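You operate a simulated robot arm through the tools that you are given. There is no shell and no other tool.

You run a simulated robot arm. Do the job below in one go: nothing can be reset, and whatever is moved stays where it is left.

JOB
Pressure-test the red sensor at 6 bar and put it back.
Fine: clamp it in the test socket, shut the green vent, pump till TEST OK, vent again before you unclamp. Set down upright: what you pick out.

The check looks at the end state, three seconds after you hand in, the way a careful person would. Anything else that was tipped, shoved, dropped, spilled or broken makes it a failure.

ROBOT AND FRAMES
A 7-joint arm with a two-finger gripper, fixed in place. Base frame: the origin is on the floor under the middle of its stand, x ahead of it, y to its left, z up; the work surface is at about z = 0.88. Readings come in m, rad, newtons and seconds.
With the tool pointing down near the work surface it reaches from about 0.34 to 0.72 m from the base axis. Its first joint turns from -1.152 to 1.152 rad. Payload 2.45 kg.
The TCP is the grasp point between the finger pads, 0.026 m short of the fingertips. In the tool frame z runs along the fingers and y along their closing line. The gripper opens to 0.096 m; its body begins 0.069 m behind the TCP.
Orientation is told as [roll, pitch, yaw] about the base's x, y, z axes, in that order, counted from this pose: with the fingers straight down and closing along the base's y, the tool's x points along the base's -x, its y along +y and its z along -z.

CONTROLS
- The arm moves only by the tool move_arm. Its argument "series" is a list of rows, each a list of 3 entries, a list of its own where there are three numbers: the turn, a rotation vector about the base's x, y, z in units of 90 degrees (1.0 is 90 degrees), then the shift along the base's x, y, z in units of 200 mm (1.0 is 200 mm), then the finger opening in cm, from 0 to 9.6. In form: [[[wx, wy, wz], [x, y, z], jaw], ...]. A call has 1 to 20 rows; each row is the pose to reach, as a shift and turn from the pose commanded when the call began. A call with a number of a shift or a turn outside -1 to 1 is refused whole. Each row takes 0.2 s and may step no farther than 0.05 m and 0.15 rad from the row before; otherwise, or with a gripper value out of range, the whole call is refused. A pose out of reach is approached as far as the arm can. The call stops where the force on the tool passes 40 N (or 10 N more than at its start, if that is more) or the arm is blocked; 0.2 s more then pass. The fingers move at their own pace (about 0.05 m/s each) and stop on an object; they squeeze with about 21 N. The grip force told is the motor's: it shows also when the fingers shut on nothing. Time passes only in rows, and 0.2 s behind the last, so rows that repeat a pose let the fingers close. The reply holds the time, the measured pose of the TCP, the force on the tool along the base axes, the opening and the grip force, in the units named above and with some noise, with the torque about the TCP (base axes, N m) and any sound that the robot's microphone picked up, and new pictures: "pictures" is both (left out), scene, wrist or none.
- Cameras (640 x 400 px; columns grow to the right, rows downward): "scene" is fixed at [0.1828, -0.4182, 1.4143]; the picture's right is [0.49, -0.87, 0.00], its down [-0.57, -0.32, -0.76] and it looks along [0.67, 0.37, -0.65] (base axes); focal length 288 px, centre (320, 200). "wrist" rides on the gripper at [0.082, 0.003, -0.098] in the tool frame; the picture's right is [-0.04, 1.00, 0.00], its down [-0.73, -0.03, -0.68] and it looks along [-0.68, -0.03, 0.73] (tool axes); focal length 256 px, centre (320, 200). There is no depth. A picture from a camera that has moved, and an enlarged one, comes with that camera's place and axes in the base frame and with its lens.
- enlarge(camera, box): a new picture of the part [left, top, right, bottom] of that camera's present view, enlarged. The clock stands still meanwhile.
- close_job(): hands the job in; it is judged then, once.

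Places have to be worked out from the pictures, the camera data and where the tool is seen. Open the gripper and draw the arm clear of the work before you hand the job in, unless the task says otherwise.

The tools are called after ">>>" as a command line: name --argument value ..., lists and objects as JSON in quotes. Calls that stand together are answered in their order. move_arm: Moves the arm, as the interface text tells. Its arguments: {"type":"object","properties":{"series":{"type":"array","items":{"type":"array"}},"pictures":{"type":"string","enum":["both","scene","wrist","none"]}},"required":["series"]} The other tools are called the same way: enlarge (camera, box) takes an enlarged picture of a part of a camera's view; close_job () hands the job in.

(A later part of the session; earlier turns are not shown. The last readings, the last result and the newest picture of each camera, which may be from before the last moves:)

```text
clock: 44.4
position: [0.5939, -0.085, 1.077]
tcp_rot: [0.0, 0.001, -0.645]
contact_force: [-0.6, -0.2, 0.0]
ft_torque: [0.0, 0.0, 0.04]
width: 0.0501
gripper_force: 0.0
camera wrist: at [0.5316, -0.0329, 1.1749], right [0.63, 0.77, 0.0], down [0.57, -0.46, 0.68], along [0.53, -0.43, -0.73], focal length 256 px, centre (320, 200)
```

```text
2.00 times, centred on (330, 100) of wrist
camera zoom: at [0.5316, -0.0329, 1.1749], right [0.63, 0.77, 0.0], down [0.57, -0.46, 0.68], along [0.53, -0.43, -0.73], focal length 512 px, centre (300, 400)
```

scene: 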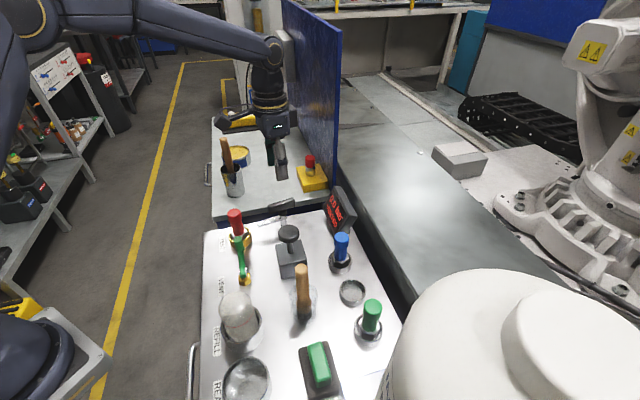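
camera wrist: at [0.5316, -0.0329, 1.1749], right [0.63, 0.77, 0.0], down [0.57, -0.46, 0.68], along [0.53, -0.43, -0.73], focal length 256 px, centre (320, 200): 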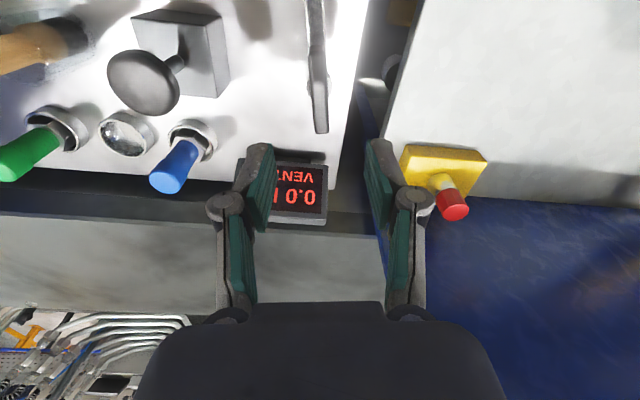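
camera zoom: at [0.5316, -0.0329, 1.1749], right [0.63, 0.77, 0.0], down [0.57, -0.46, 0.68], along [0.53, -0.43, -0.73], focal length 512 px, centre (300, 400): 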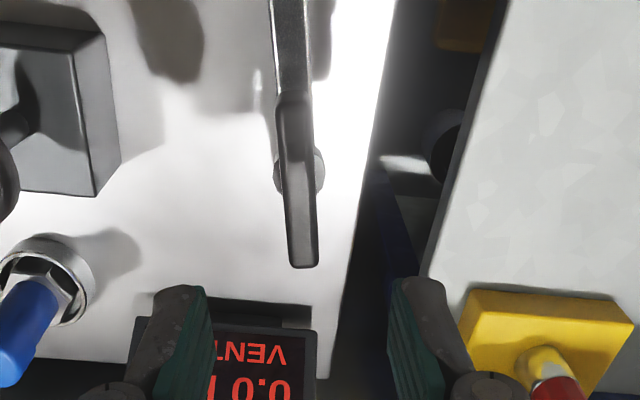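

The clamp bar is at its end stop pointing at the sensor, and the sensor stands undisturbed. Next is the green vent: I move above its knob near (0.465, -0.058) and turn the hand back to 43°.

>>> move_arm --series '[[[0, 0, 0.0886], [-0.065, 0.013, 0], 5], [[0, 0, 0.177], [-0.13, 0.026, 0], 5], [[0, 0, 0.266], [-0.195, 0.039, 0], 5], [[0, 0, 0.354], [-0.26, 0.052, 0], 5], [[0, 0, 0.443], [-0.325, 0.065, 0], 5], [[0, 0, 0.532], [-0.39, 0.078, 0], 5], [[0, 0, 0.62], [-0.455, 0.091, 0], 5], [[0, 0, 0.709], [-0.52, 0.104, 0], 5], [[0, 0, 0.797], [-0.585, 0.117, 0], 5], [[0, 0, 0.886], [-0.65, 0.13, 0], 5], [[0, 0, 0.886], [-0.65, 0.13, 0], 5]]' --pictures "both"

>>> enlarge --camera "wrist" --box '[220, 20, 420, 180]'

```text
clock: 46.8
position: [0.4649, -0.0591, 1.0777]
tcp_rot: [-0.001, 0.0, 0.749]
contact_force: [-0.1, 0.1, -0.5]
ft_torque: [0.03, 0.03, 0.01]
width: 0.0501
gripper_force: 0.0
camera wrist: at [0.4024, -0.1116, 1.1758], right [-0.65, 0.76, 0.0], down [0.56, 0.48, 0.68], along [0.52, 0.44, -0.73], focal length 256 px, centre (320, 200)
```

scene: 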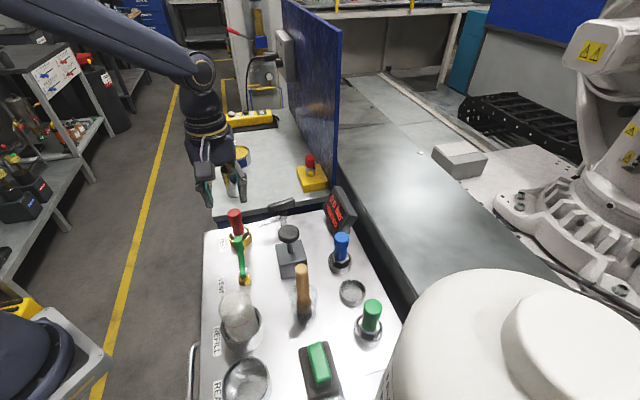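
wrist: 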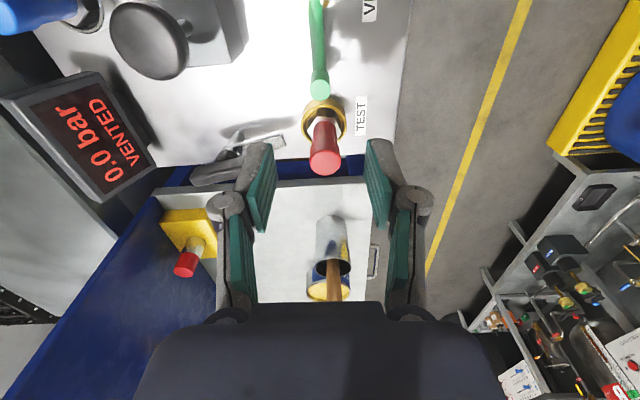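

```text
2.50 times, centred on (320, 100) of wrist
camera zoom: at [0.4024, -0.1116, 1.1758], right [-0.65, 0.76, 0.0], down [0.56, 0.48, 0.68], along [0.52, 0.44, -0.73], focal length 640 px, centre (320, 450)
```

zoom: 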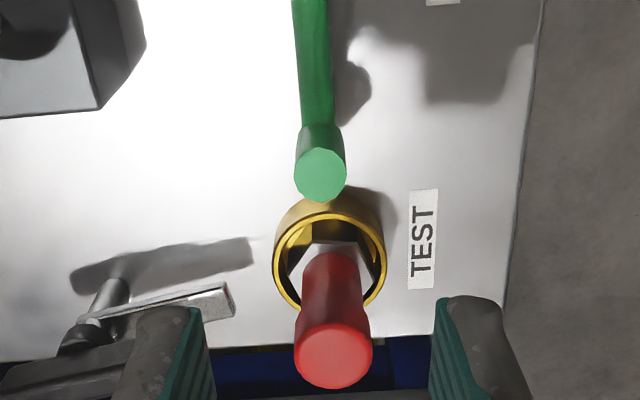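

The vent knob is exactly under the TCP. I descend to z ≈ 0.960 so the tips reach just below the knob top, above the lever arm.

>>> move_arm --series '[[[0, 0, 0], [0, 0, -0.15], 5], [[0, 0, 0], [0, 0, -0.3], 5], [[0, 0, 0], [0, 0, -0.45], 5], [[0, 0, 0], [0, 0, -0.54], 5], [[0, 0, 0], [0, 0, -0.59], 5], [[0, 0, 0], [0, 0, -0.59], 5]]' --pictures "both"

>>> enlarge --camera "wrist" --box '[220, 80, 420, 260]'

>>> enlarge --camera "scene" --box '[190, 180, 300, 290]'

```text
clock: 48.2
position: [0.4652, -0.0585, 0.9589]
tcp_rot: [0.0, 0.0, 0.744]
contact_force: [-0.4, 0.7, 0.5]
ft_torque: [0.0, -0.02, 0.01]
width: 0.0499
gripper_force: 0.2
camera wrist: at [0.4029, -0.1112, 1.0564], right [-0.65, 0.76, 0.0], down [0.56, 0.48, 0.68], along [0.52, 0.44, -0.73], focal length 256 px, centre (320, 200)
```

scene: 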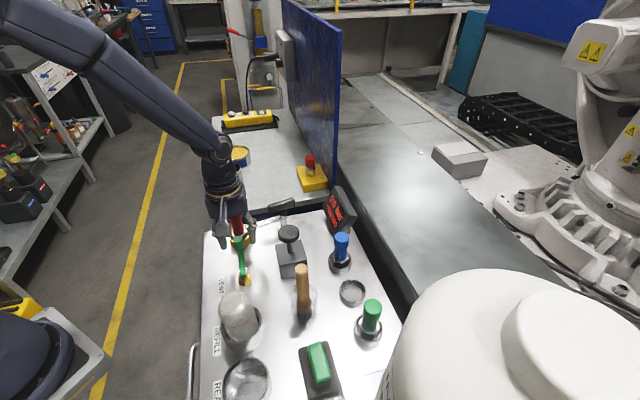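
wrist: 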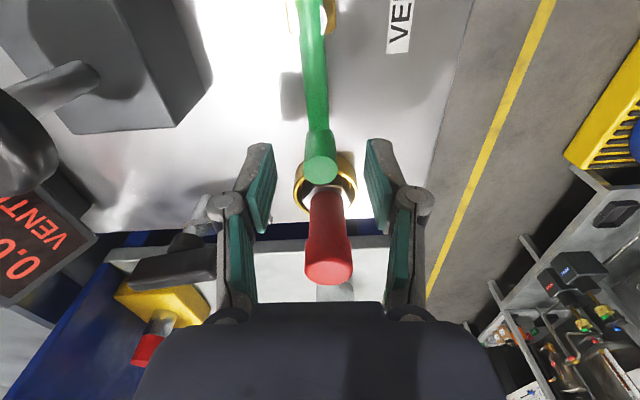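

```text
2.22 times, centred on (320, 170) of wrist
camera zoom: at [0.4029, -0.1112, 1.0564], right [-0.65, 0.76, 0.0], down [0.56, 0.48, 0.68], along [0.52, 0.44, -0.73], focal length 569 px, centre (320, 267)
```

zoom: 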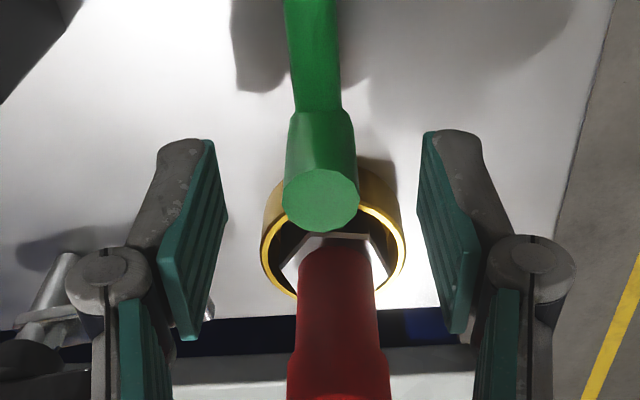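

```text
3.64 times, centred on (245, 235) of scene
camera zoom: at [0.1828, -0.4182, 1.4143], right [0.49, -0.87, 0.0], down [-0.57, -0.32, -0.76], along [0.67, 0.37, -0.65], focal length 1049 px, centre (593, 73)
```

zoom: 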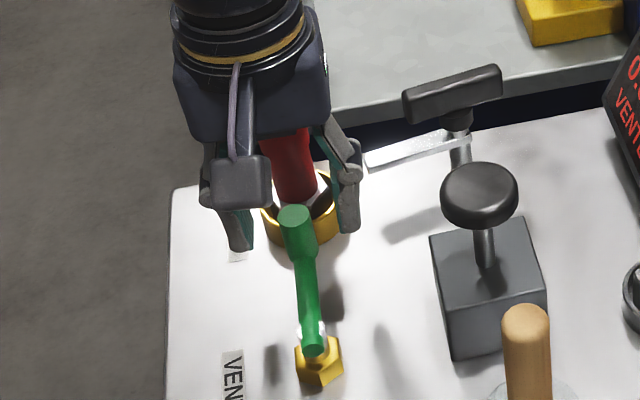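

The fingers straddle the knob and are clear of the sensor. I close on the knob.

>>> move_arm --series '[[[0, 0, 0], [0, 0, 0], 3.5], [[0, 0, 0], [0, 0, 0], 1.5], [[0, 0, 0], [0, 0, 0], 1], [[0, 0, 0], [0, 0, 0], 1]]' --pictures "wrist"

```text
clock: 49.2
position: [0.4652, -0.0585, 0.9594]
tcp_rot: [-0.001, 0.0, 0.747]
contact_force: [-0.3, 0.6, 0.1]
ft_torque: [0.02, 0.02, -0.06]
width: 0.0183
gripper_force: 43.9
camera wrist: at [0.4028, -0.1111, 1.0566], right [-0.65, 0.76, 0.0], down [0.56, 0.48, 0.68], along [0.52, 0.44, -0.73], focal length 256 px, centre (320, 200)
```

wrist: 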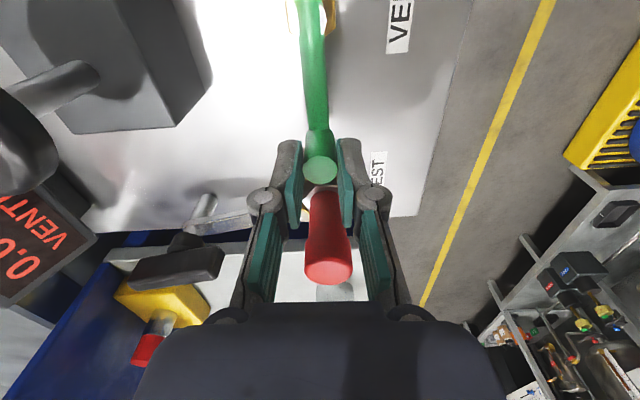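

The knob is gripped at 1.8 cm. I test the lever gently with a 5 mm tangential move toward the label side, away from the pump block.

>>> move_arm --series '[[[0, 0, 0], [-0.008, 0.009, 0], 1], [[0, 0, 0], [-0.016, 0.0185, 0], 1], [[0, 0, 0], [-0.016, 0.0185, 0], 1]]' --pictures "none"

```text
clock: 50.0
position: [0.4619, -0.0541, 0.959]
tcp_rot: [0.002, 0.0, 0.747]
contact_force: [3.8, -5.3, -6.1]
ft_torque: [0.08, -0.31, 0.33]
width: 0.0185
gripper_force: 43.8
```

The lever gave way with only about 6 N of friction, so this is the free direction. I follow the arc around the pivot at about (0.419, -0.0955), turning the hand with the lever.

>>> move_arm --series '[[[0, 0, 0.048], [-0.0175, 0.014, 0], 1], [[0, 0, 0.092], [-0.0335, 0.0275, 0], 1], [[0, 0, 0.137], [-0.05, 0.0395, 0], 1], [[0, 0, 0.181], [-0.0675, 0.0505, 0], 1], [[0, 0, 0.226], [-0.0855, 0.06, 0], 1], [[0, 0, 0.27], [-0.1045, 0.0685, 0], 1], [[0, 0, 0.27], [-0.1045, 0.0685, 0], 1]]' --pictures "both"

```text
clock: 51.6
position: [0.4397, -0.0423, 0.9586]
tcp_rot: [0.002, 0.0, 1.17]
contact_force: [-7.4, -10.9, -8.4]
ft_torque: [-0.46, 0.26, -0.2]
width: 0.0183
gripper_force: 43.6
camera wrist: at [0.4046, -0.1157, 1.0569], right [-0.9, 0.43, 0.0], down [0.31, 0.66, 0.68], along [0.29, 0.61, -0.74], focal length 256 px, centre (320, 200)
```

scene: 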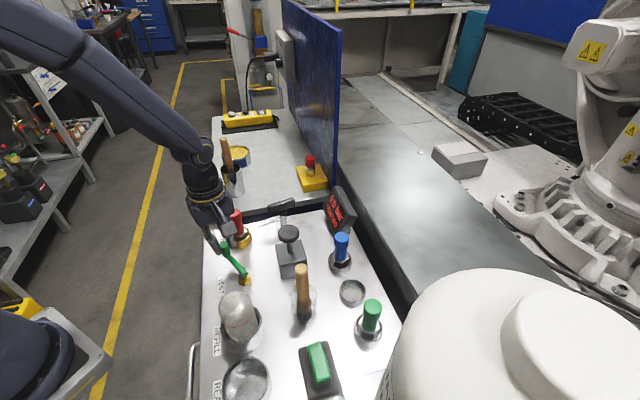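
wrist: 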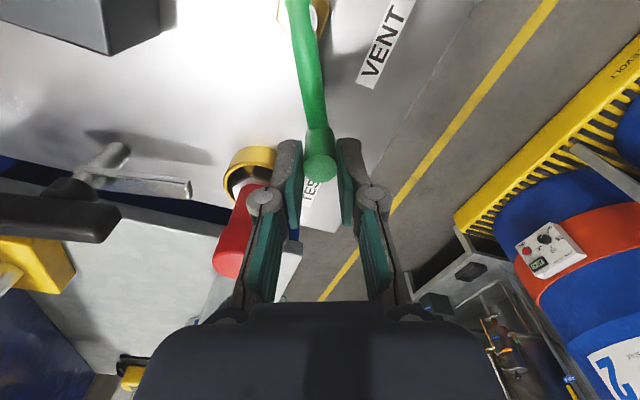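

The lever follows well, and the small inward pull says the true radius is about 1 mm less. I continue another 30° on the corrected arc.

>>> move_arm --series '[[[0, 0, 0.0556], [-0.028, -0.001, 0], 1], [[0, 0, 0.111], [-0.0525, 0.005, 0], 1], [[0, 0, 0.167], [-0.0775, 0.0095, 0], 1], [[0, 0, 0.222], [-0.103, 0.0115, 0], 1], [[0, 0, 0.278], [-0.128, 0.011, 0], 1], [[0, 0, 0.333], [-0.1535, 0.0085, 0], 1], [[0, 0, 0.333], [-0.1535, 0.0085, 0], 1]]' --pictures "both"

>>> enlarge --camera "scene" --box '[190, 170, 360, 300]'

```text
clock: 53.2
position: [0.4089, -0.0401, 0.9601]
tcp_rot: [0.0, 0.0, 1.693]
contact_force: [1.4, -12.6, -35.3]
ft_torque: [-0.29, -0.07, -0.05]
width: 0.0184
gripper_force: 43.6
camera wrist: at [0.4158, -0.1214, 1.0571], right [-1.0, -0.08, 0.0], down [-0.06, 0.73, 0.68], along [-0.06, 0.68, -0.73], focal length 256 px, centre (320, 200)
```

scene: 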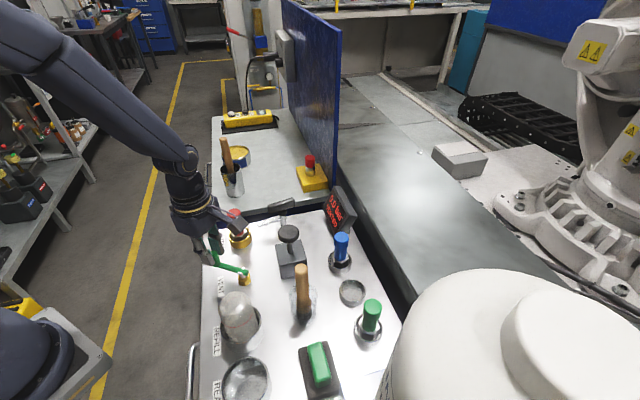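
wrist: 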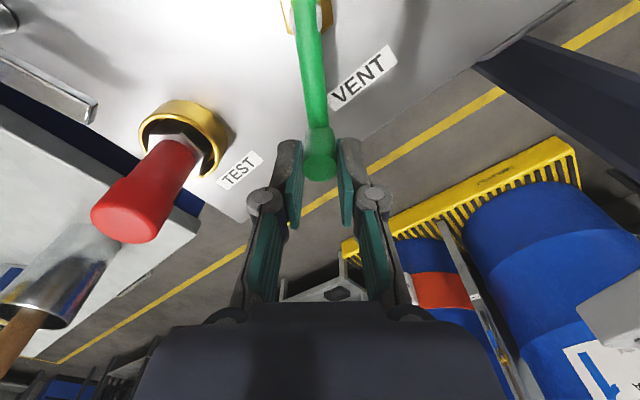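

```text
3.08 times, centred on (275, 235) of scene
camera zoom: at [0.1833, -0.4186, 1.4141], right [0.49, -0.87, 0.0], down [-0.57, -0.32, -0.76], along [0.66, 0.37, -0.65], focal length 888 px, centre (458, 92)
```

zoom: 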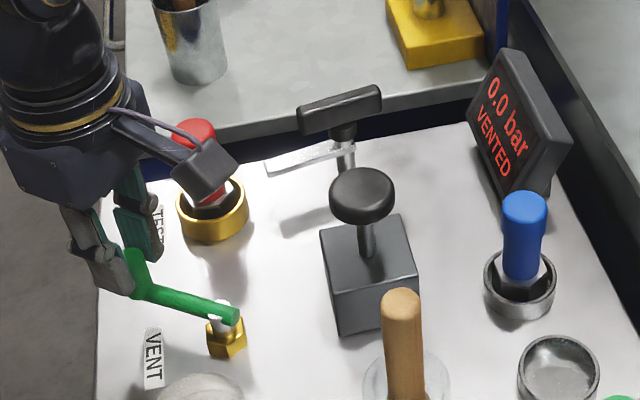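

The display still shows VENTED at about 60° of lever travel, and the hand is pulling up with 35 N. I lower 2 mm to relax before finishing the arc.

>>> move_arm --series '[[[0, 0, 0], [0, -0.002, -0.005], 1], [[0, 0, 0], [0, -0.004, -0.01], 1], [[0, 0, 0], [0, -0.004, -0.01], 1]]' --pictures "none"

```text
clock: 54.0
position: [0.4094, -0.0399, 0.9588]
tcp_rot: [-0.009, 0.003, 1.695]
contact_force: [-0.8, 0.3, 37.2]
ft_torque: [-0.07, 0.1, -0.02]
width: 0.0185
gripper_force: 44.0
```

That overshot to +37 N because it is very stiff vertically. I come back up 1 mm.

>>> move_arm --series '[[[0, 0, 0], [0, 0, 0.0025], 1], [[0, 0, 0], [0, 0, 0.005], 1], [[0, 0, 0], [0, 0, 0.005], 1]]' --pictures "none"

```text
clock: 54.8
position: [0.4105, -0.0395, 0.9583]
tcp_rot: [0.001, -0.001, 1.695]
contact_force: [5.0, 3.8, 18.0]
ft_torque: [0.05, -0.11, 0.31]
width: 0.0184
gripper_force: 43.6
```

The remaining force is modest. I continue the arc in shorter pieces, with a touch more height.

>>> move_arm --series '[[[0, 0, 0.03], [-0.024, -0.004, 0.0025], 1], [[0, 0, 0.06], [-0.048, -0.0105, 0.0025], 1], [[0, 0, 0.09], [-0.0715, -0.0195, 0.0025], 1], [[0, 0, 0.09], [-0.0715, -0.0195, 0.0025], 1]]' --pictures "scene"

```text
clock: 55.8
position: [0.3949, -0.0441, 0.9577]
tcp_rot: [0.0, 0.001, 1.833]
contact_force: [3.2, 1.6, -2.4]
ft_torque: [-0.11, -0.18, 0.25]
width: 0.0182
gripper_force: 44.0
```

scene: 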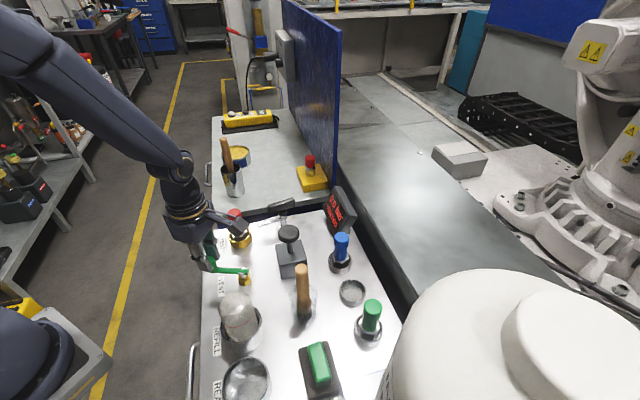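

The forces are tiny now. I finish the last 15–20° of the arc.

>>> move_arm --series '[[[0, 0, 0.03], [-0.0225, -0.0105, 0], 1], [[0, 0, 0.06], [-0.044, -0.023, 0], 1], [[0, 0, 0.09], [-0.0645, -0.0375, 0], 1], [[0, 0, 0.09], [-0.0645, -0.0375, 0], 1]]' --pictures "both"

>>> enlarge --camera "scene" --box '[190, 170, 360, 300]'

```text
clock: 56.8
position: [0.3805, -0.0531, 0.9571]
tcp_rot: [0.004, -0.001, 1.975]
contact_force: [2.8, 0.9, -32.9]
ft_torque: [0.2, 0.0, 0.14]
width: 0.0183
gripper_force: 43.4
camera wrist: at [0.4105, -0.1283, 1.0561], right [-0.93, -0.36, 0.0], down [-0.26, 0.69, 0.68], along [-0.24, 0.64, -0.73], focal length 256 px, centre (320, 200)
```

scene: 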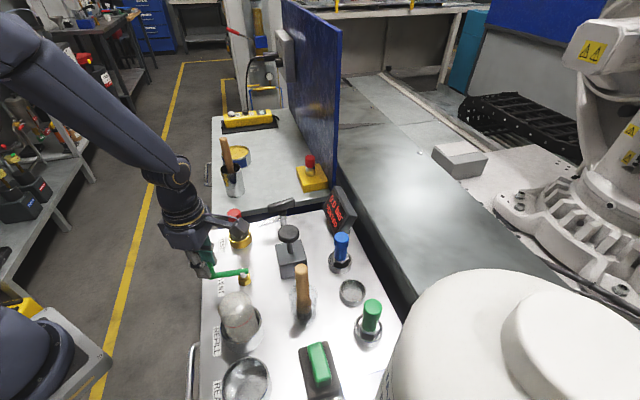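
wrist: 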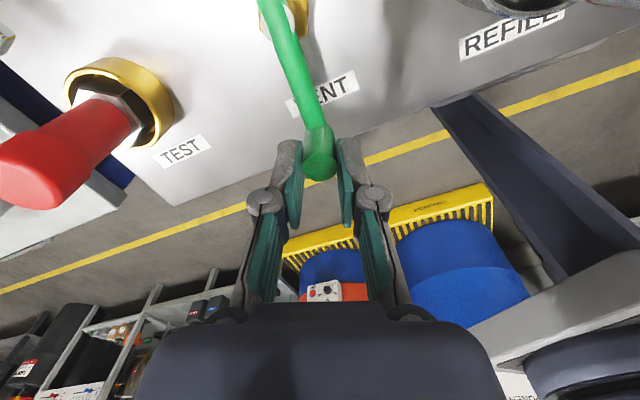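

```text
3.08 times, centred on (275, 235) of scene
camera zoom: at [0.1833, -0.4183, 1.4142], right [0.49, -0.87, 0.0], down [-0.57, -0.32, -0.76], along [0.66, 0.37, -0.65], focal length 888 px, centre (458, 92)
```

zoom: 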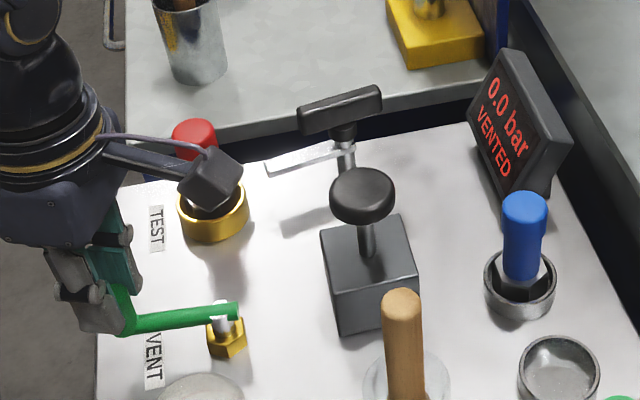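

The lever has turned about 90°, but the display still says VENTED and no end stop is felt. I relax the vertical pull by 1 mm and go a bit further to look for a stop.

>>> move_arm --series '[[[0, 0, 0], [0, 0, -0.0025], 1], [[0, 0, 0], [0, 0, -0.005], 1], [[0, 0, 0], [-0.0165, -0.0145, -0.005], 1], [[0, 0, 0.02], [-0.03, -0.029, -0.005], 1], [[0, 0, 0.02], [-0.03, -0.029, -0.005], 1]]' --pictures "scene"

>>> enlarge --camera "scene" --box '[190, 170, 360, 300]'

```text
clock: 58.0
position: [0.3768, -0.0573, 0.9571]
tcp_rot: [-0.003, 0.002, 2.007]
contact_force: [-1.1, 13.4, 15.0]
ft_torque: [0.06, -0.07, 0.07]
width: 0.018
gripper_force: 43.6
```

scene: 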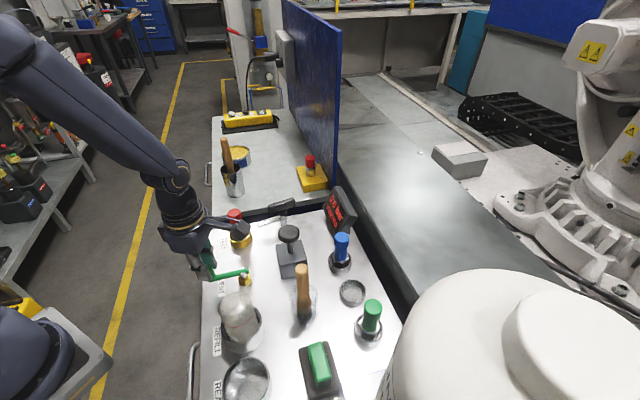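

```text
3.08 times, centred on (275, 235) of scene
camera zoom: at [0.1826, -0.4178, 1.4144], right [0.49, -0.87, 0.0], down [-0.57, -0.32, -0.76], along [0.67, 0.37, -0.65], focal length 888 px, centre (458, 92)
```

zoom: 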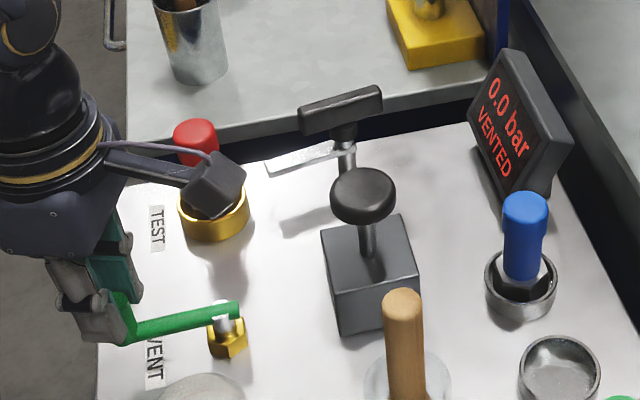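

Still VENTED, now 98° from the start with about 9 N resisting. I go a few more degrees to see whether this is a stop.

>>> move_arm --series '[[[0, 0, 0], [-0.009, -0.0105, 0.0015], 1], [[0, 0, 0], [-0.018, -0.022, 0.0015], 1], [[0, 0, 0], [-0.018, -0.022, 0.0015], 1]]' --pictures "scene"

>>> enlarge --camera "scene" --box '[190, 170, 360, 300]'

```text
clock: 58.6
position: [0.3761, -0.0582, 0.9577]
tcp_rot: [-0.012, -0.001, 2.012]
contact_force: [7.3, 8.8, -5.9]
ft_torque: [0.39, 0.03, 0.03]
width: 0.0184
gripper_force: 44.2
stopped in row 3: the force on the tool passed its limit at 43 N (the readings are from after the stop); the commanded pose is now the measured one
```

scene: 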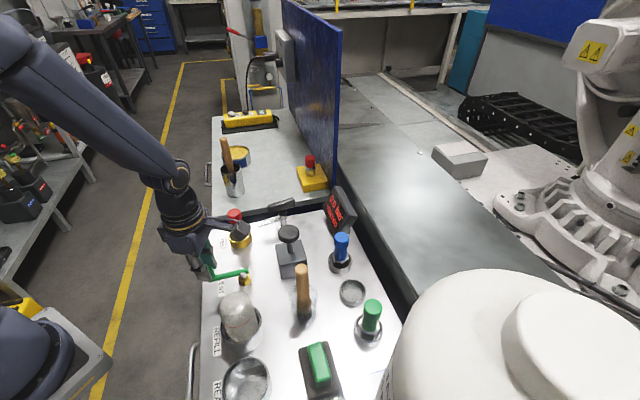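

```text
3.08 times, centred on (275, 235) of scene
camera zoom: at [0.1831, -0.418, 1.4143], right [0.49, -0.87, 0.0], down [-0.57, -0.32, -0.76], along [0.67, 0.37, -0.65], focal length 888 px, centre (458, 92)
```

zoom: 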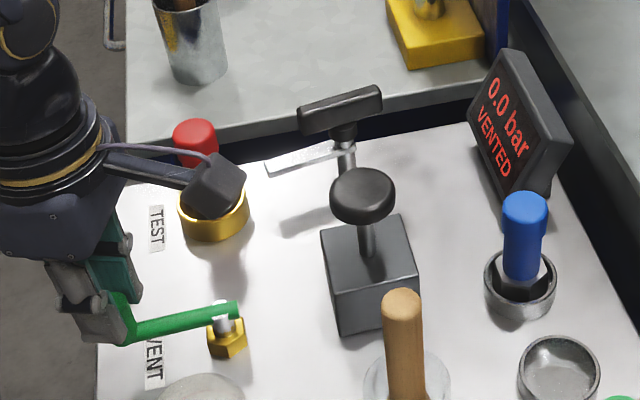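

That is the end stop, about 99° from where the lever began. The display still reads VENTED, which may only update on pumping, so I release the knob and rise to look.

>>> move_arm --series '[[[0, 0, 0], [0, 0, 0], 3], [[0, 0, 0], [0, 0, 0], 4.5], [[0, 0, 0], [0, 0, 0], 4.5], [[0, 0, 0], [0, 0, 0.1], 4.5], [[0, 0, 0], [0, 0, 0.3], 4.5], [[0, 0, 0], [0, 0, 0.5], 4.5], [[0, 0, 0], [0, 0, 0.6], 4.5], [[0, 0, 0], [0, 0, 0.6], 4.5]]' --pictures "both"

>>> enlarge --camera "scene" --box '[190, 170, 360, 300]'

```text
clock: 60.5
position: [0.3729, -0.0586, 1.0792]
tcp_rot: [-0.009, 0.0, 2.013]
contact_force: [0.3, 0.7, 0.7]
ft_torque: [-0.01, -0.03, 0.05]
width: 0.0449
gripper_force: 0.1
camera wrist: at [0.4049, -0.1337, 1.1764], right [-0.92, -0.39, -0.01], down [-0.29, 0.67, 0.68], along [-0.26, 0.63, -0.73], focal length 256 px, centre (320, 200)
```

scene: 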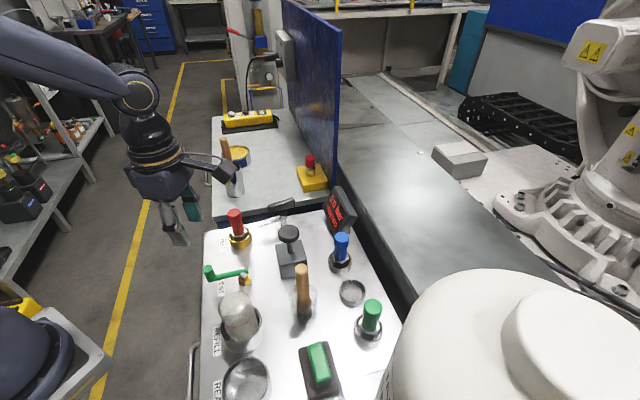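
wrist: 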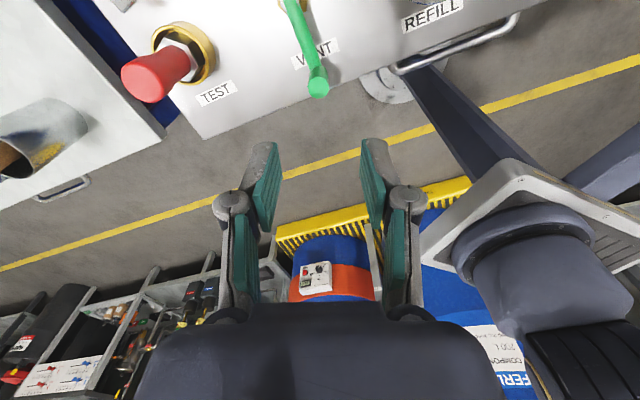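

```text
3.08 times, centred on (275, 235) of scene
camera zoom: at [0.1828, -0.4182, 1.4143], right [0.49, -0.87, 0.0], down [-0.57, -0.32, -0.76], along [0.67, 0.37, -0.65], focal length 888 px, centre (458, 92)
```

zoom: 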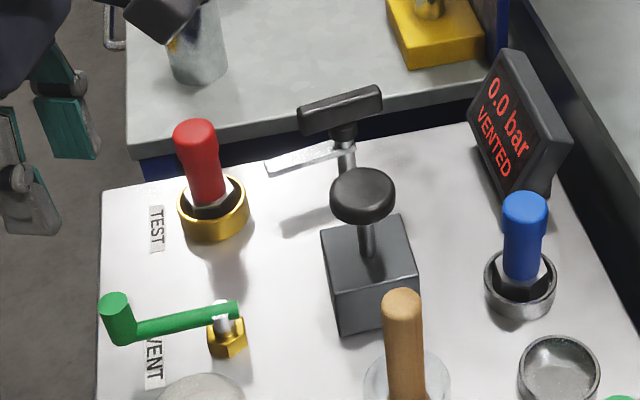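

The lever now lies over the VENT label, a clear quarter turn away, and the sensor and clamp look right. I'll straighten the hand, close the fingers, and go above the pump knob near (0.499, -0.168) for a test stroke.

>>> move_arm --series '[[[0.0064, 0, 0], [0, 0, 0.02], 4.5], [[0.0064, 0, 0], [0, 0, 0.05], 2], [[0.0064, 0, 0], [0, 0, 0.05], 0]]' --pictures "none"

>>> move_arm --series '[[[0, 0, -0.089], [0.07, -0.06, 0], 0], [[0, 0, -0.178], [0.14, -0.12, 0], 0], [[0, 0, -0.267], [0.21, -0.18, 0], 0], [[0, 0, -0.356], [0.28, -0.245, 0], 0], [[0, 0, -0.445], [0.35, -0.305, 0], 0], [[0, 0, -0.534], [0.42, -0.37, 0], 0], [[0, 0, -0.623], [0.49, -0.43, 0], 0], [[0, 0, -0.712], [0.55, -0.49, 0], 0], [[0, 0, -0.805], [0.615, -0.549, 0], 0], [[0, 0, -0.805], [0.615, -0.549, 0], 0]]' --pictures "both"

>>> enlarge --camera "wrist" --box '[220, 20, 420, 200]'

```text
clock: 61.2
position: [0.3745, -0.0584, 1.0894]
tcp_rot: [-0.014, -0.01, 2.011]
contact_force: [-0.1, 0.5, -0.1]
ft_torque: [0.02, 0.0, 0.03]
width: 0.0
gripper_force: 7.3
```

```text
clock: 63.5
position: [0.4979, -0.1695, 1.0887]
tcp_rot: [-0.012, -0.011, 0.743]
contact_force: [0.1, -0.3, 0.0]
ft_torque: [0.01, -0.02, 0.03]
width: 0.0001
gripper_force: 21.3
camera wrist: at [0.4348, -0.2219, 1.1861], right [-0.65, 0.76, -0.01], down [0.55, 0.48, 0.69], along [0.53, 0.44, -0.73], focal length 256 px, centre (320, 200)
```

scene: 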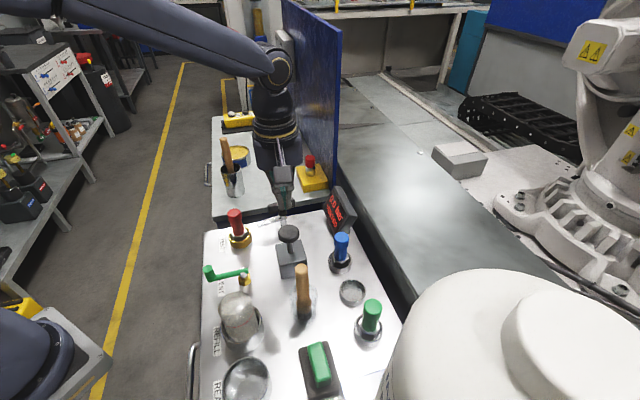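
wrist: 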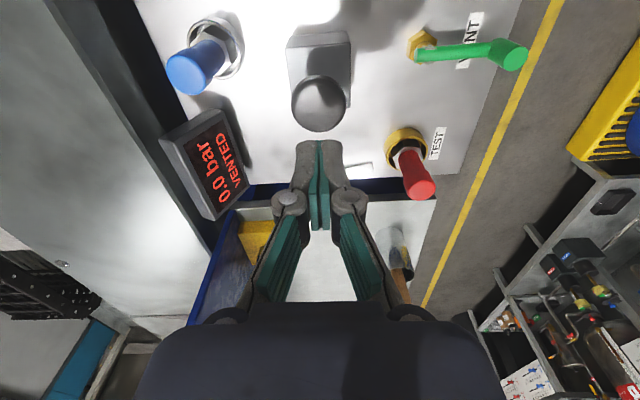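

```text
2.22 times, centred on (320, 110) of wrist
camera zoom: at [0.4348, -0.2219, 1.1861], right [-0.65, 0.76, -0.01], down [0.55, 0.48, 0.69], along [0.53, 0.44, -0.73], focal length 569 px, centre (320, 400)
```

zoom: 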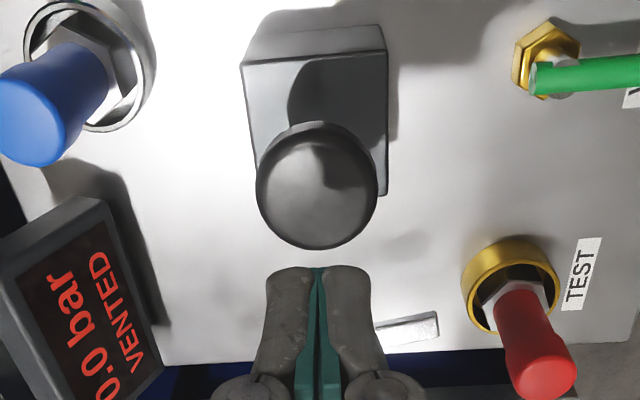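

The closed fingers are nearly over the knob centre. I remove the slight tilt, shift 3 mm forward, and lower to just above the knob top.

>>> move_arm --series '[[[0.0016, 0.01, 0], [0.01, 0.01, 0], 0], [[0.0016, 0.01, 0], [0.01, 0.01, -0.15], 0], [[0.0016, 0.01, 0], [0.01, 0.01, -0.3], 0], [[0.0016, 0.01, 0], [0.01, 0.01, -0.3], 0]]' --pictures "both"

>>> enlarge --camera "scene" --box '[240, 170, 360, 290]'

```text
clock: 64.5
position: [0.4985, -0.1652, 1.0293]
tcp_rot: [-0.001, 0.0, 0.747]
contact_force: [0.2, -0.5, -0.4]
ft_torque: [-0.01, 0.01, 0.0]
width: 0.0
gripper_force: 20.9
camera wrist: at [0.4365, -0.2186, 1.1273], right [-0.65, 0.76, 0.0], down [0.56, 0.48, 0.68], along [0.52, 0.44, -0.73], focal length 256 px, centre (320, 200)
```

scene: 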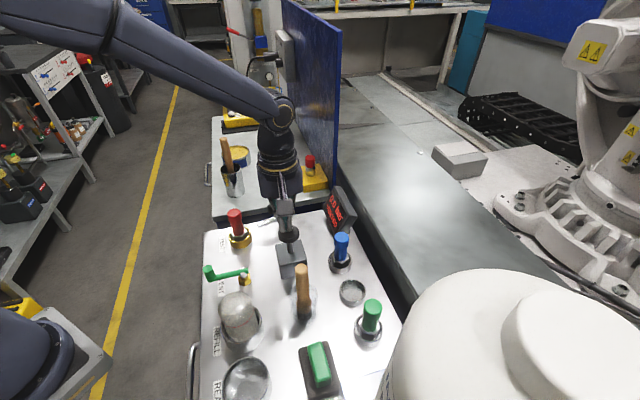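
wrist: 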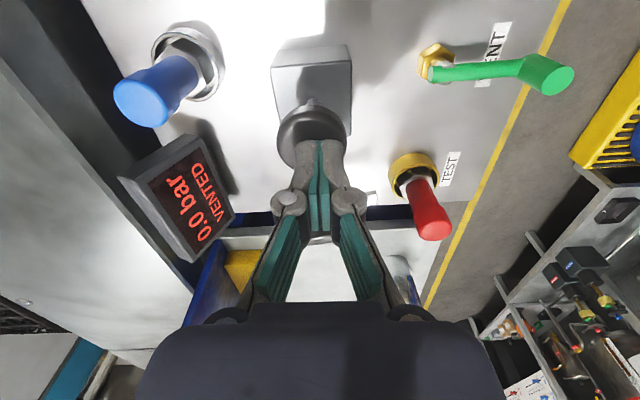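

```text
3.33 times, centred on (300, 230) of scene
camera zoom: at [0.1828, -0.4182, 1.4143], right [0.49, -0.87, 0.0], down [-0.57, -0.32, -0.76], along [0.67, 0.37, -0.65], focal length 962 px, centre (387, 100)
```

zoom: 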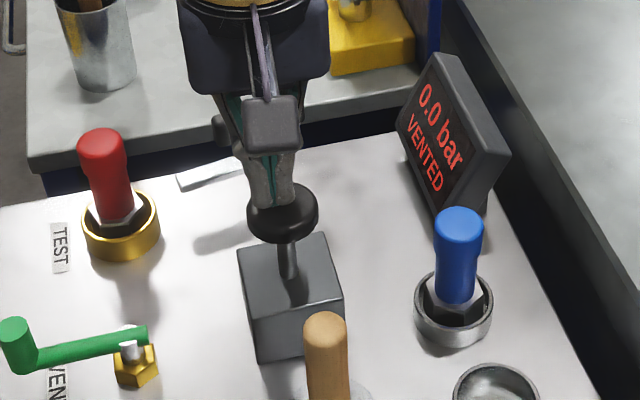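

The tips are just above the knob. I press down in small steps to start a pump stroke.

>>> move_arm --series '[[[0, 0, 0], [0, 0, -0.03], 0], [[0, 0, 0], [0, 0, -0.06], 0], [[0, 0, 0], [0, 0, -0.09], 0], [[0, 0, 0], [0, 0, -0.12], 0], [[0, 0, 0], [0, 0, -0.12], 0]]' --pictures "scene"

>>> enlarge --camera "scene" --box '[240, 170, 360, 290]'

```text
clock: 65.7
position: [0.4991, -0.1677, 1.0046]
tcp_rot: [-0.001, 0.001, 0.748]
contact_force: [-1.9, -0.9, 3.7]
ft_torque: [0.0, 0.04, -0.01]
width: 0.0
gripper_force: 21.3
```

scene: 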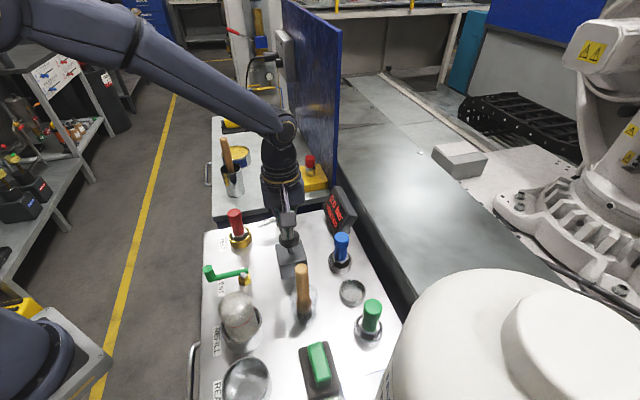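

```text
3.33 times, centred on (300, 230) of scene
camera zoom: at [0.1827, -0.4182, 1.4143], right [0.49, -0.87, 0.0], down [-0.57, -0.32, -0.76], along [0.67, 0.37, -0.65], focal length 962 px, centre (387, 100)
```

zoom: 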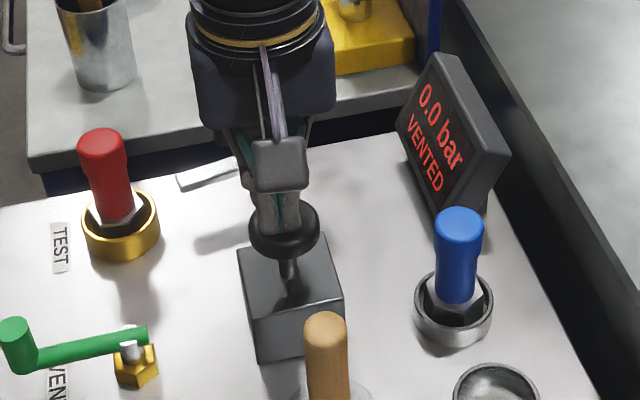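

The knob moves down with only about 4 N. I continue the stroke another 2 cm while watching the display.

>>> move_arm --series '[[[0, 0, 0], [0, 0, -0.03], 0], [[0, 0, 0], [0, 0, -0.06], 0], [[0, 0, 0], [0, 0, -0.09], 0], [[0, 0, 0], [0, 0, -0.1], 0]]' --pictures "scene"

>>> enlarge --camera "scene" --box '[240, 170, 360, 290]'

```text
clock: 66.7
position: [0.4998, -0.1666, 0.9844]
tcp_rot: [-0.003, 0.001, 0.747]
contact_force: [2.0, -2.5, 7.6]
ft_torque: [-0.07, -0.06, 0.0]
width: 0.0
gripper_force: 28.5
heard: click
```

scene: 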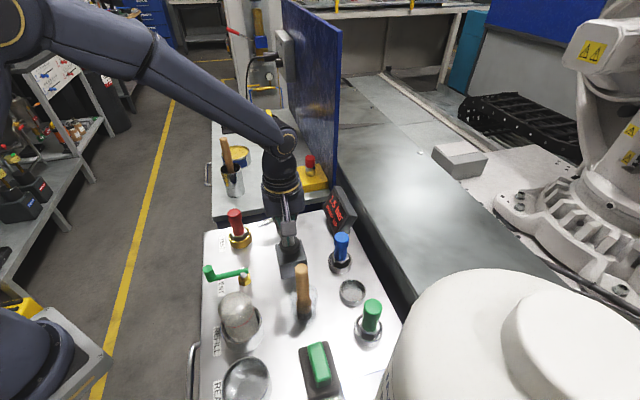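

```text
3.33 times, centred on (300, 230) of scene
camera zoom: at [0.1828, -0.4182, 1.4143], right [0.49, -0.87, 0.0], down [-0.57, -0.32, -0.76], along [0.67, 0.37, -0.65], focal length 962 px, centre (387, 100)
```

zoom: 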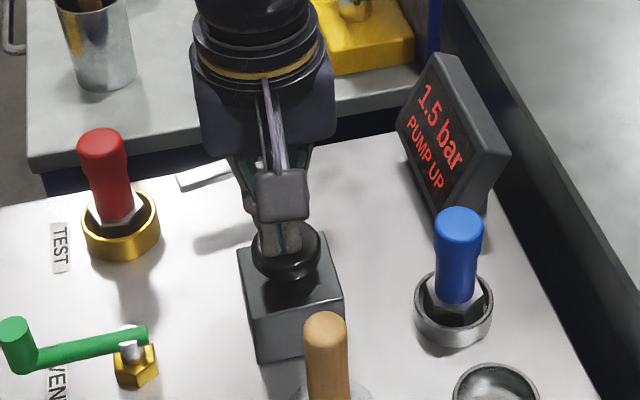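

A click was heard and the display shows 1.5 bar PUMP UP, so the vent is shut and the clamp holds. I lift to let the knob return, then press again.

>>> move_arm --series '[[[0, 0, 0], [0, 0, 0.08], 0], [[0, 0, 0], [0, 0, 0.16], 0], [[0, 0, 0], [0, 0, 0.21], 0], [[0, 0, 0], [0, 0, 0.21], 0], [[0, 0, 0], [0, 0, 0.14], 0], [[0, 0, 0], [0, 0, 0.1], 0], [[0, 0, 0], [0, 0, 0.06], 0], [[0, 0, 0], [0, 0, 0.02], 0], [[0, 0, 0], [0, 0, 0], 0]]' --pictures "scene"

>>> enlarge --camera "scene" --box '[240, 170, 360, 290]'

```text
clock: 68.7
position: [0.5005, -0.1679, 0.9852]
tcp_rot: [-0.001, -0.001, 0.748]
contact_force: [-1.4, 3.6, 7.6]
ft_torque: [0.03, 0.01, 0.03]
width: 0.0059
gripper_force: 28.3
heard: click
```

scene: 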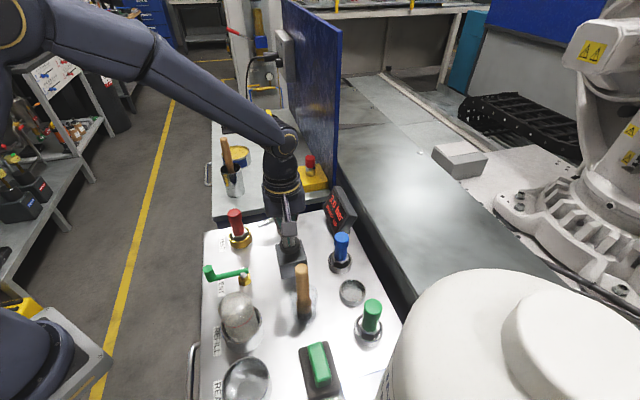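

```text
3.33 times, centred on (300, 230) of scene
camera zoom: at [0.1827, -0.4181, 1.4143], right [0.49, -0.87, 0.0], down [-0.57, -0.32, -0.76], along [0.67, 0.37, -0.65], focal length 962 px, centre (387, 100)
```

zoom: 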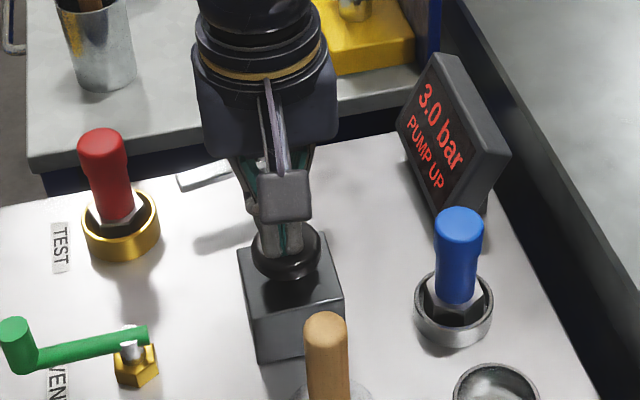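

3.0 bar now. The third stroke works the same way.

>>> move_arm --series '[[[0, 0, 0], [0, 0, 0.08], 0], [[0, 0, 0], [0, 0, 0.16], 0], [[0, 0, 0], [0, 0, 0.21], 0], [[0, 0, 0], [0, 0, 0.21], 0], [[0, 0, 0], [0, 0, 0.14], 0], [[0, 0, 0], [0, 0, 0.1], 0], [[0, 0, 0], [0, 0, 0.06], 0], [[0, 0, 0], [0, 0, 0.02], 0], [[0, 0, 0], [0, 0, 0], 0]]' --pictures "scene"

>>> enlarge --camera "scene" --box '[240, 170, 360, 290]'

```text
clock: 70.7
position: [0.4996, -0.1678, 0.9858]
tcp_rot: [-0.001, -0.001, 0.747]
contact_force: [0.2, 0.0, 8.3]
ft_torque: [-0.02, 0.0, -0.07]
width: 0.0
gripper_force: 28.6
heard: click
```

scene: 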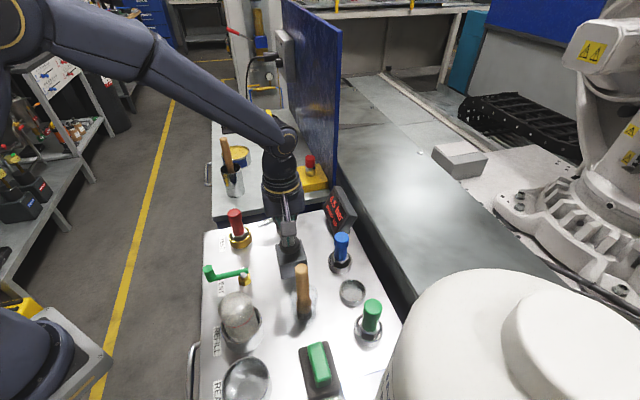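

```text
3.33 times, centred on (300, 230) of scene
camera zoom: at [0.1827, -0.4182, 1.4143], right [0.49, -0.87, 0.0], down [-0.57, -0.32, -0.76], along [0.67, 0.37, -0.65], focal length 962 px, centre (387, 100)
```

zoom: 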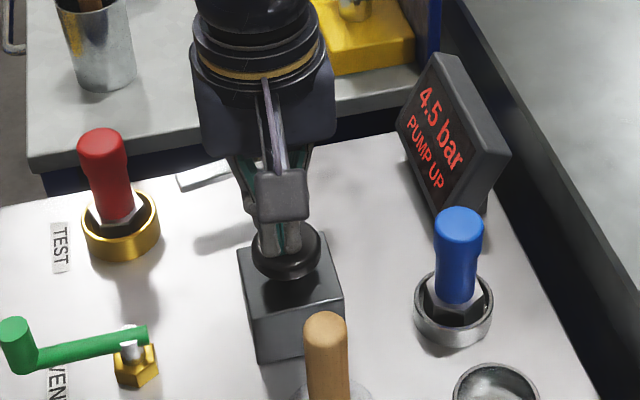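

It reads 4.5 bar PUMP UP. One more stroke should reach 6 bar.

>>> move_arm --series '[[[0, 0, 0], [0, 0, 0.08], 0], [[0, 0, 0], [0, 0, 0.16], 0], [[0, 0, 0], [0, 0, 0.21], 0], [[0, 0, 0], [0, 0, 0.21], 0], [[0, 0, 0], [0, 0, 0.14], 0], [[0, 0, 0], [0, 0, 0.1], 0], [[0, 0, 0], [0, 0, 0.06], 0], [[0, 0, 0], [0, 0, 0.02], 0], [[0, 0, 0], [0, 0, 0], 0]]' --pictures "scene"

>>> enlarge --camera "scene" --box '[240, 170, 360, 290]'

```text
clock: 72.7
position: [0.4983, -0.166, 0.985]
tcp_rot: [-0.003, 0.001, 0.746]
contact_force: [3.6, 1.3, 7.5]
ft_torque: [0.02, -0.08, 0.02]
width: 0.0
gripper_force: 29.0
heard: click
```

scene: 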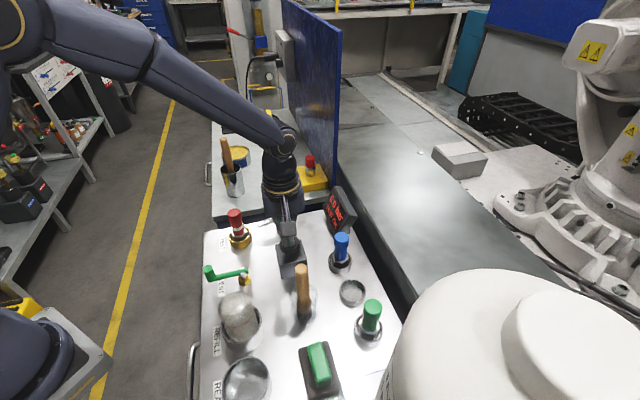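

```text
3.33 times, centred on (300, 230) of scene
camera zoom: at [0.1828, -0.4181, 1.4143], right [0.49, -0.87, 0.0], down [-0.57, -0.32, -0.76], along [0.67, 0.37, -0.65], focal length 962 px, centre (387, 100)
```

zoom: 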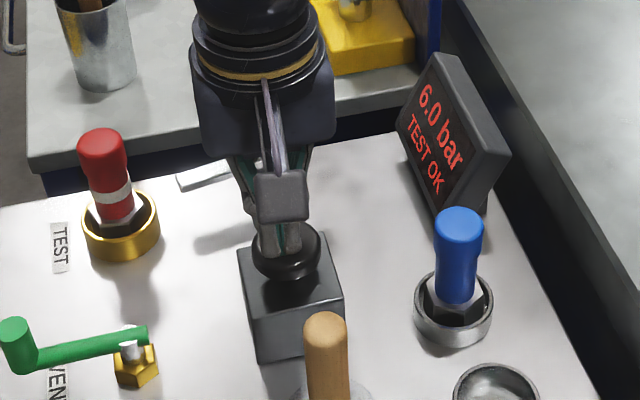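

TEST OK at 6.0 bar, and a white band has appeared on the sensor. I lift off the pump, open the fingers, and return above the vent knob, turning the hand back to about 115°.

>>> move_arm --series '[[[0, 0, 0], [0, 0, 0.1], 0], [[0, 0, 0], [0, 0, 0.25], 0], [[0, 0, 0], [0, 0, 0.4], 1], [[0, 0, 0], [0, 0, 0.52], 3], [[0, 0, 0], [0, 0, 0.52], 4.5]]' --pictures "scene"

>>> move_arm --series '[[[0, 0, 0.089], [-0.07, 0.06, 0], 4.5], [[0, 0, 0.178], [-0.14, 0.12, 0], 4.5], [[0, 0, 0.267], [-0.21, 0.18, 0], 4.5], [[0, 0, 0.356], [-0.28, 0.24, 0], 4.5], [[0, 0, 0.445], [-0.35, 0.3, 0], 4.5], [[0, 0, 0.534], [-0.42, 0.36, 0], 4.5], [[0, 0, 0.623], [-0.49, 0.42, 0], 4.5], [[0, 0, 0.712], [-0.56, 0.48, 0], 4.5], [[0, 0, 0.8], [-0.6255, 0.539, 0], 4.5], [[0, 0, 0.8], [-0.6255, 0.539, 0], 4.5]]' --pictures "both"

>>> enlarge --camera "wrist" --box '[220, 20, 420, 200]'

>>> enlarge --camera "scene" --box '[190, 170, 360, 300]'

```text
clock: 73.8
position: [0.5025, -0.1663, 1.0895]
tcp_rot: [0.0, -0.001, 0.748]
contact_force: [-0.9, 0.1, 0.3]
ft_torque: [0.03, 0.0, 0.03]
width: 0.0454
gripper_force: 0.1
```

scene: 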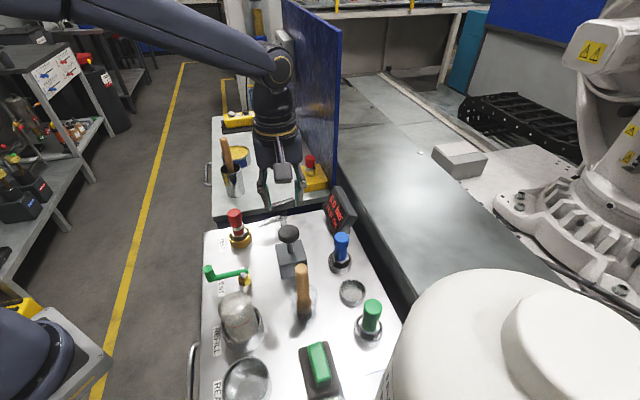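

```text
clock: 76.0
position: [0.3759, -0.0587, 1.0878]
tcp_rot: [-0.003, 0.0, 2.005]
contact_force: [0.3, 0.6, 1.0]
ft_torque: [-0.01, 0.02, 0.0]
width: 0.0448
gripper_force: 0.1
camera wrist: at [0.4063, -0.1341, 1.1859], right [-0.92, -0.38, 0.0], down [-0.28, 0.68, 0.68], along [-0.26, 0.63, -0.73], focal length 256 px, centre (320, 200)
```

scene: 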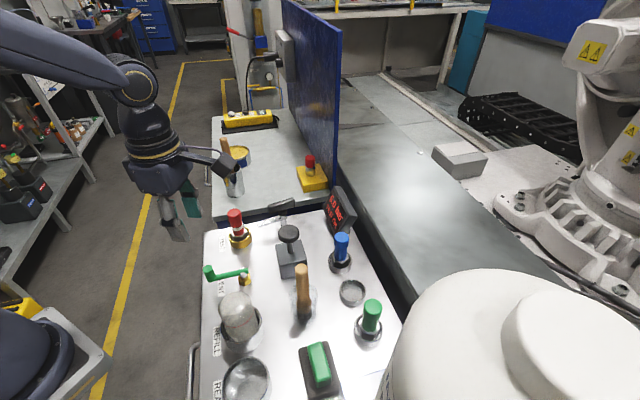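
wrist: 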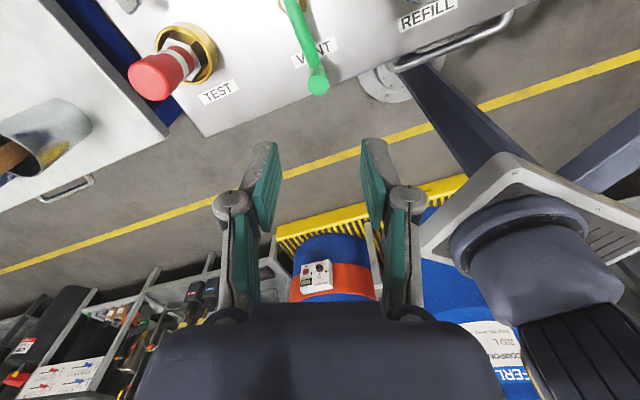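

```text
2.22 times, centred on (320, 110) of wrist
camera zoom: at [0.4063, -0.1341, 1.1859], right [-0.92, -0.38, 0.0], down [-0.28, 0.68, 0.68], along [-0.26, 0.63, -0.73], focal length 569 px, centre (320, 400)
```

zoom: 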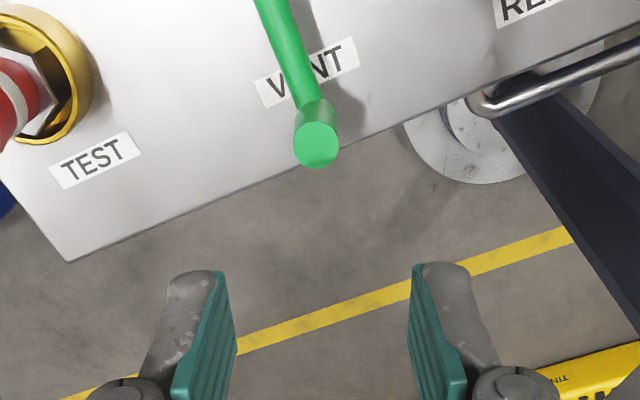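

```text
3.08 times, centred on (275, 235) of scene
camera zoom: at [0.1828, -0.4182, 1.4143], right [0.49, -0.87, 0.0], down [-0.57, -0.32, -0.76], along [0.67, 0.37, -0.65], focal length 888 px, centre (458, 92)
```

zoom: 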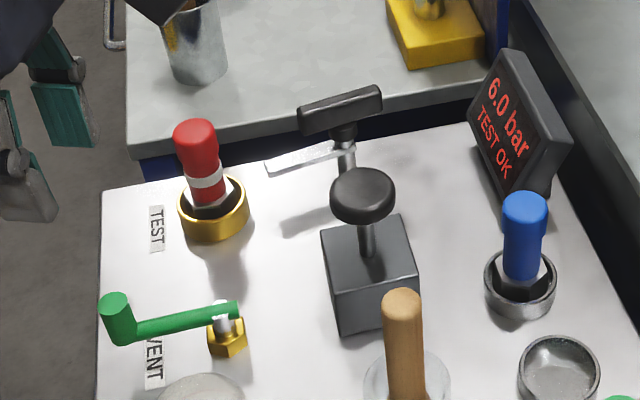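

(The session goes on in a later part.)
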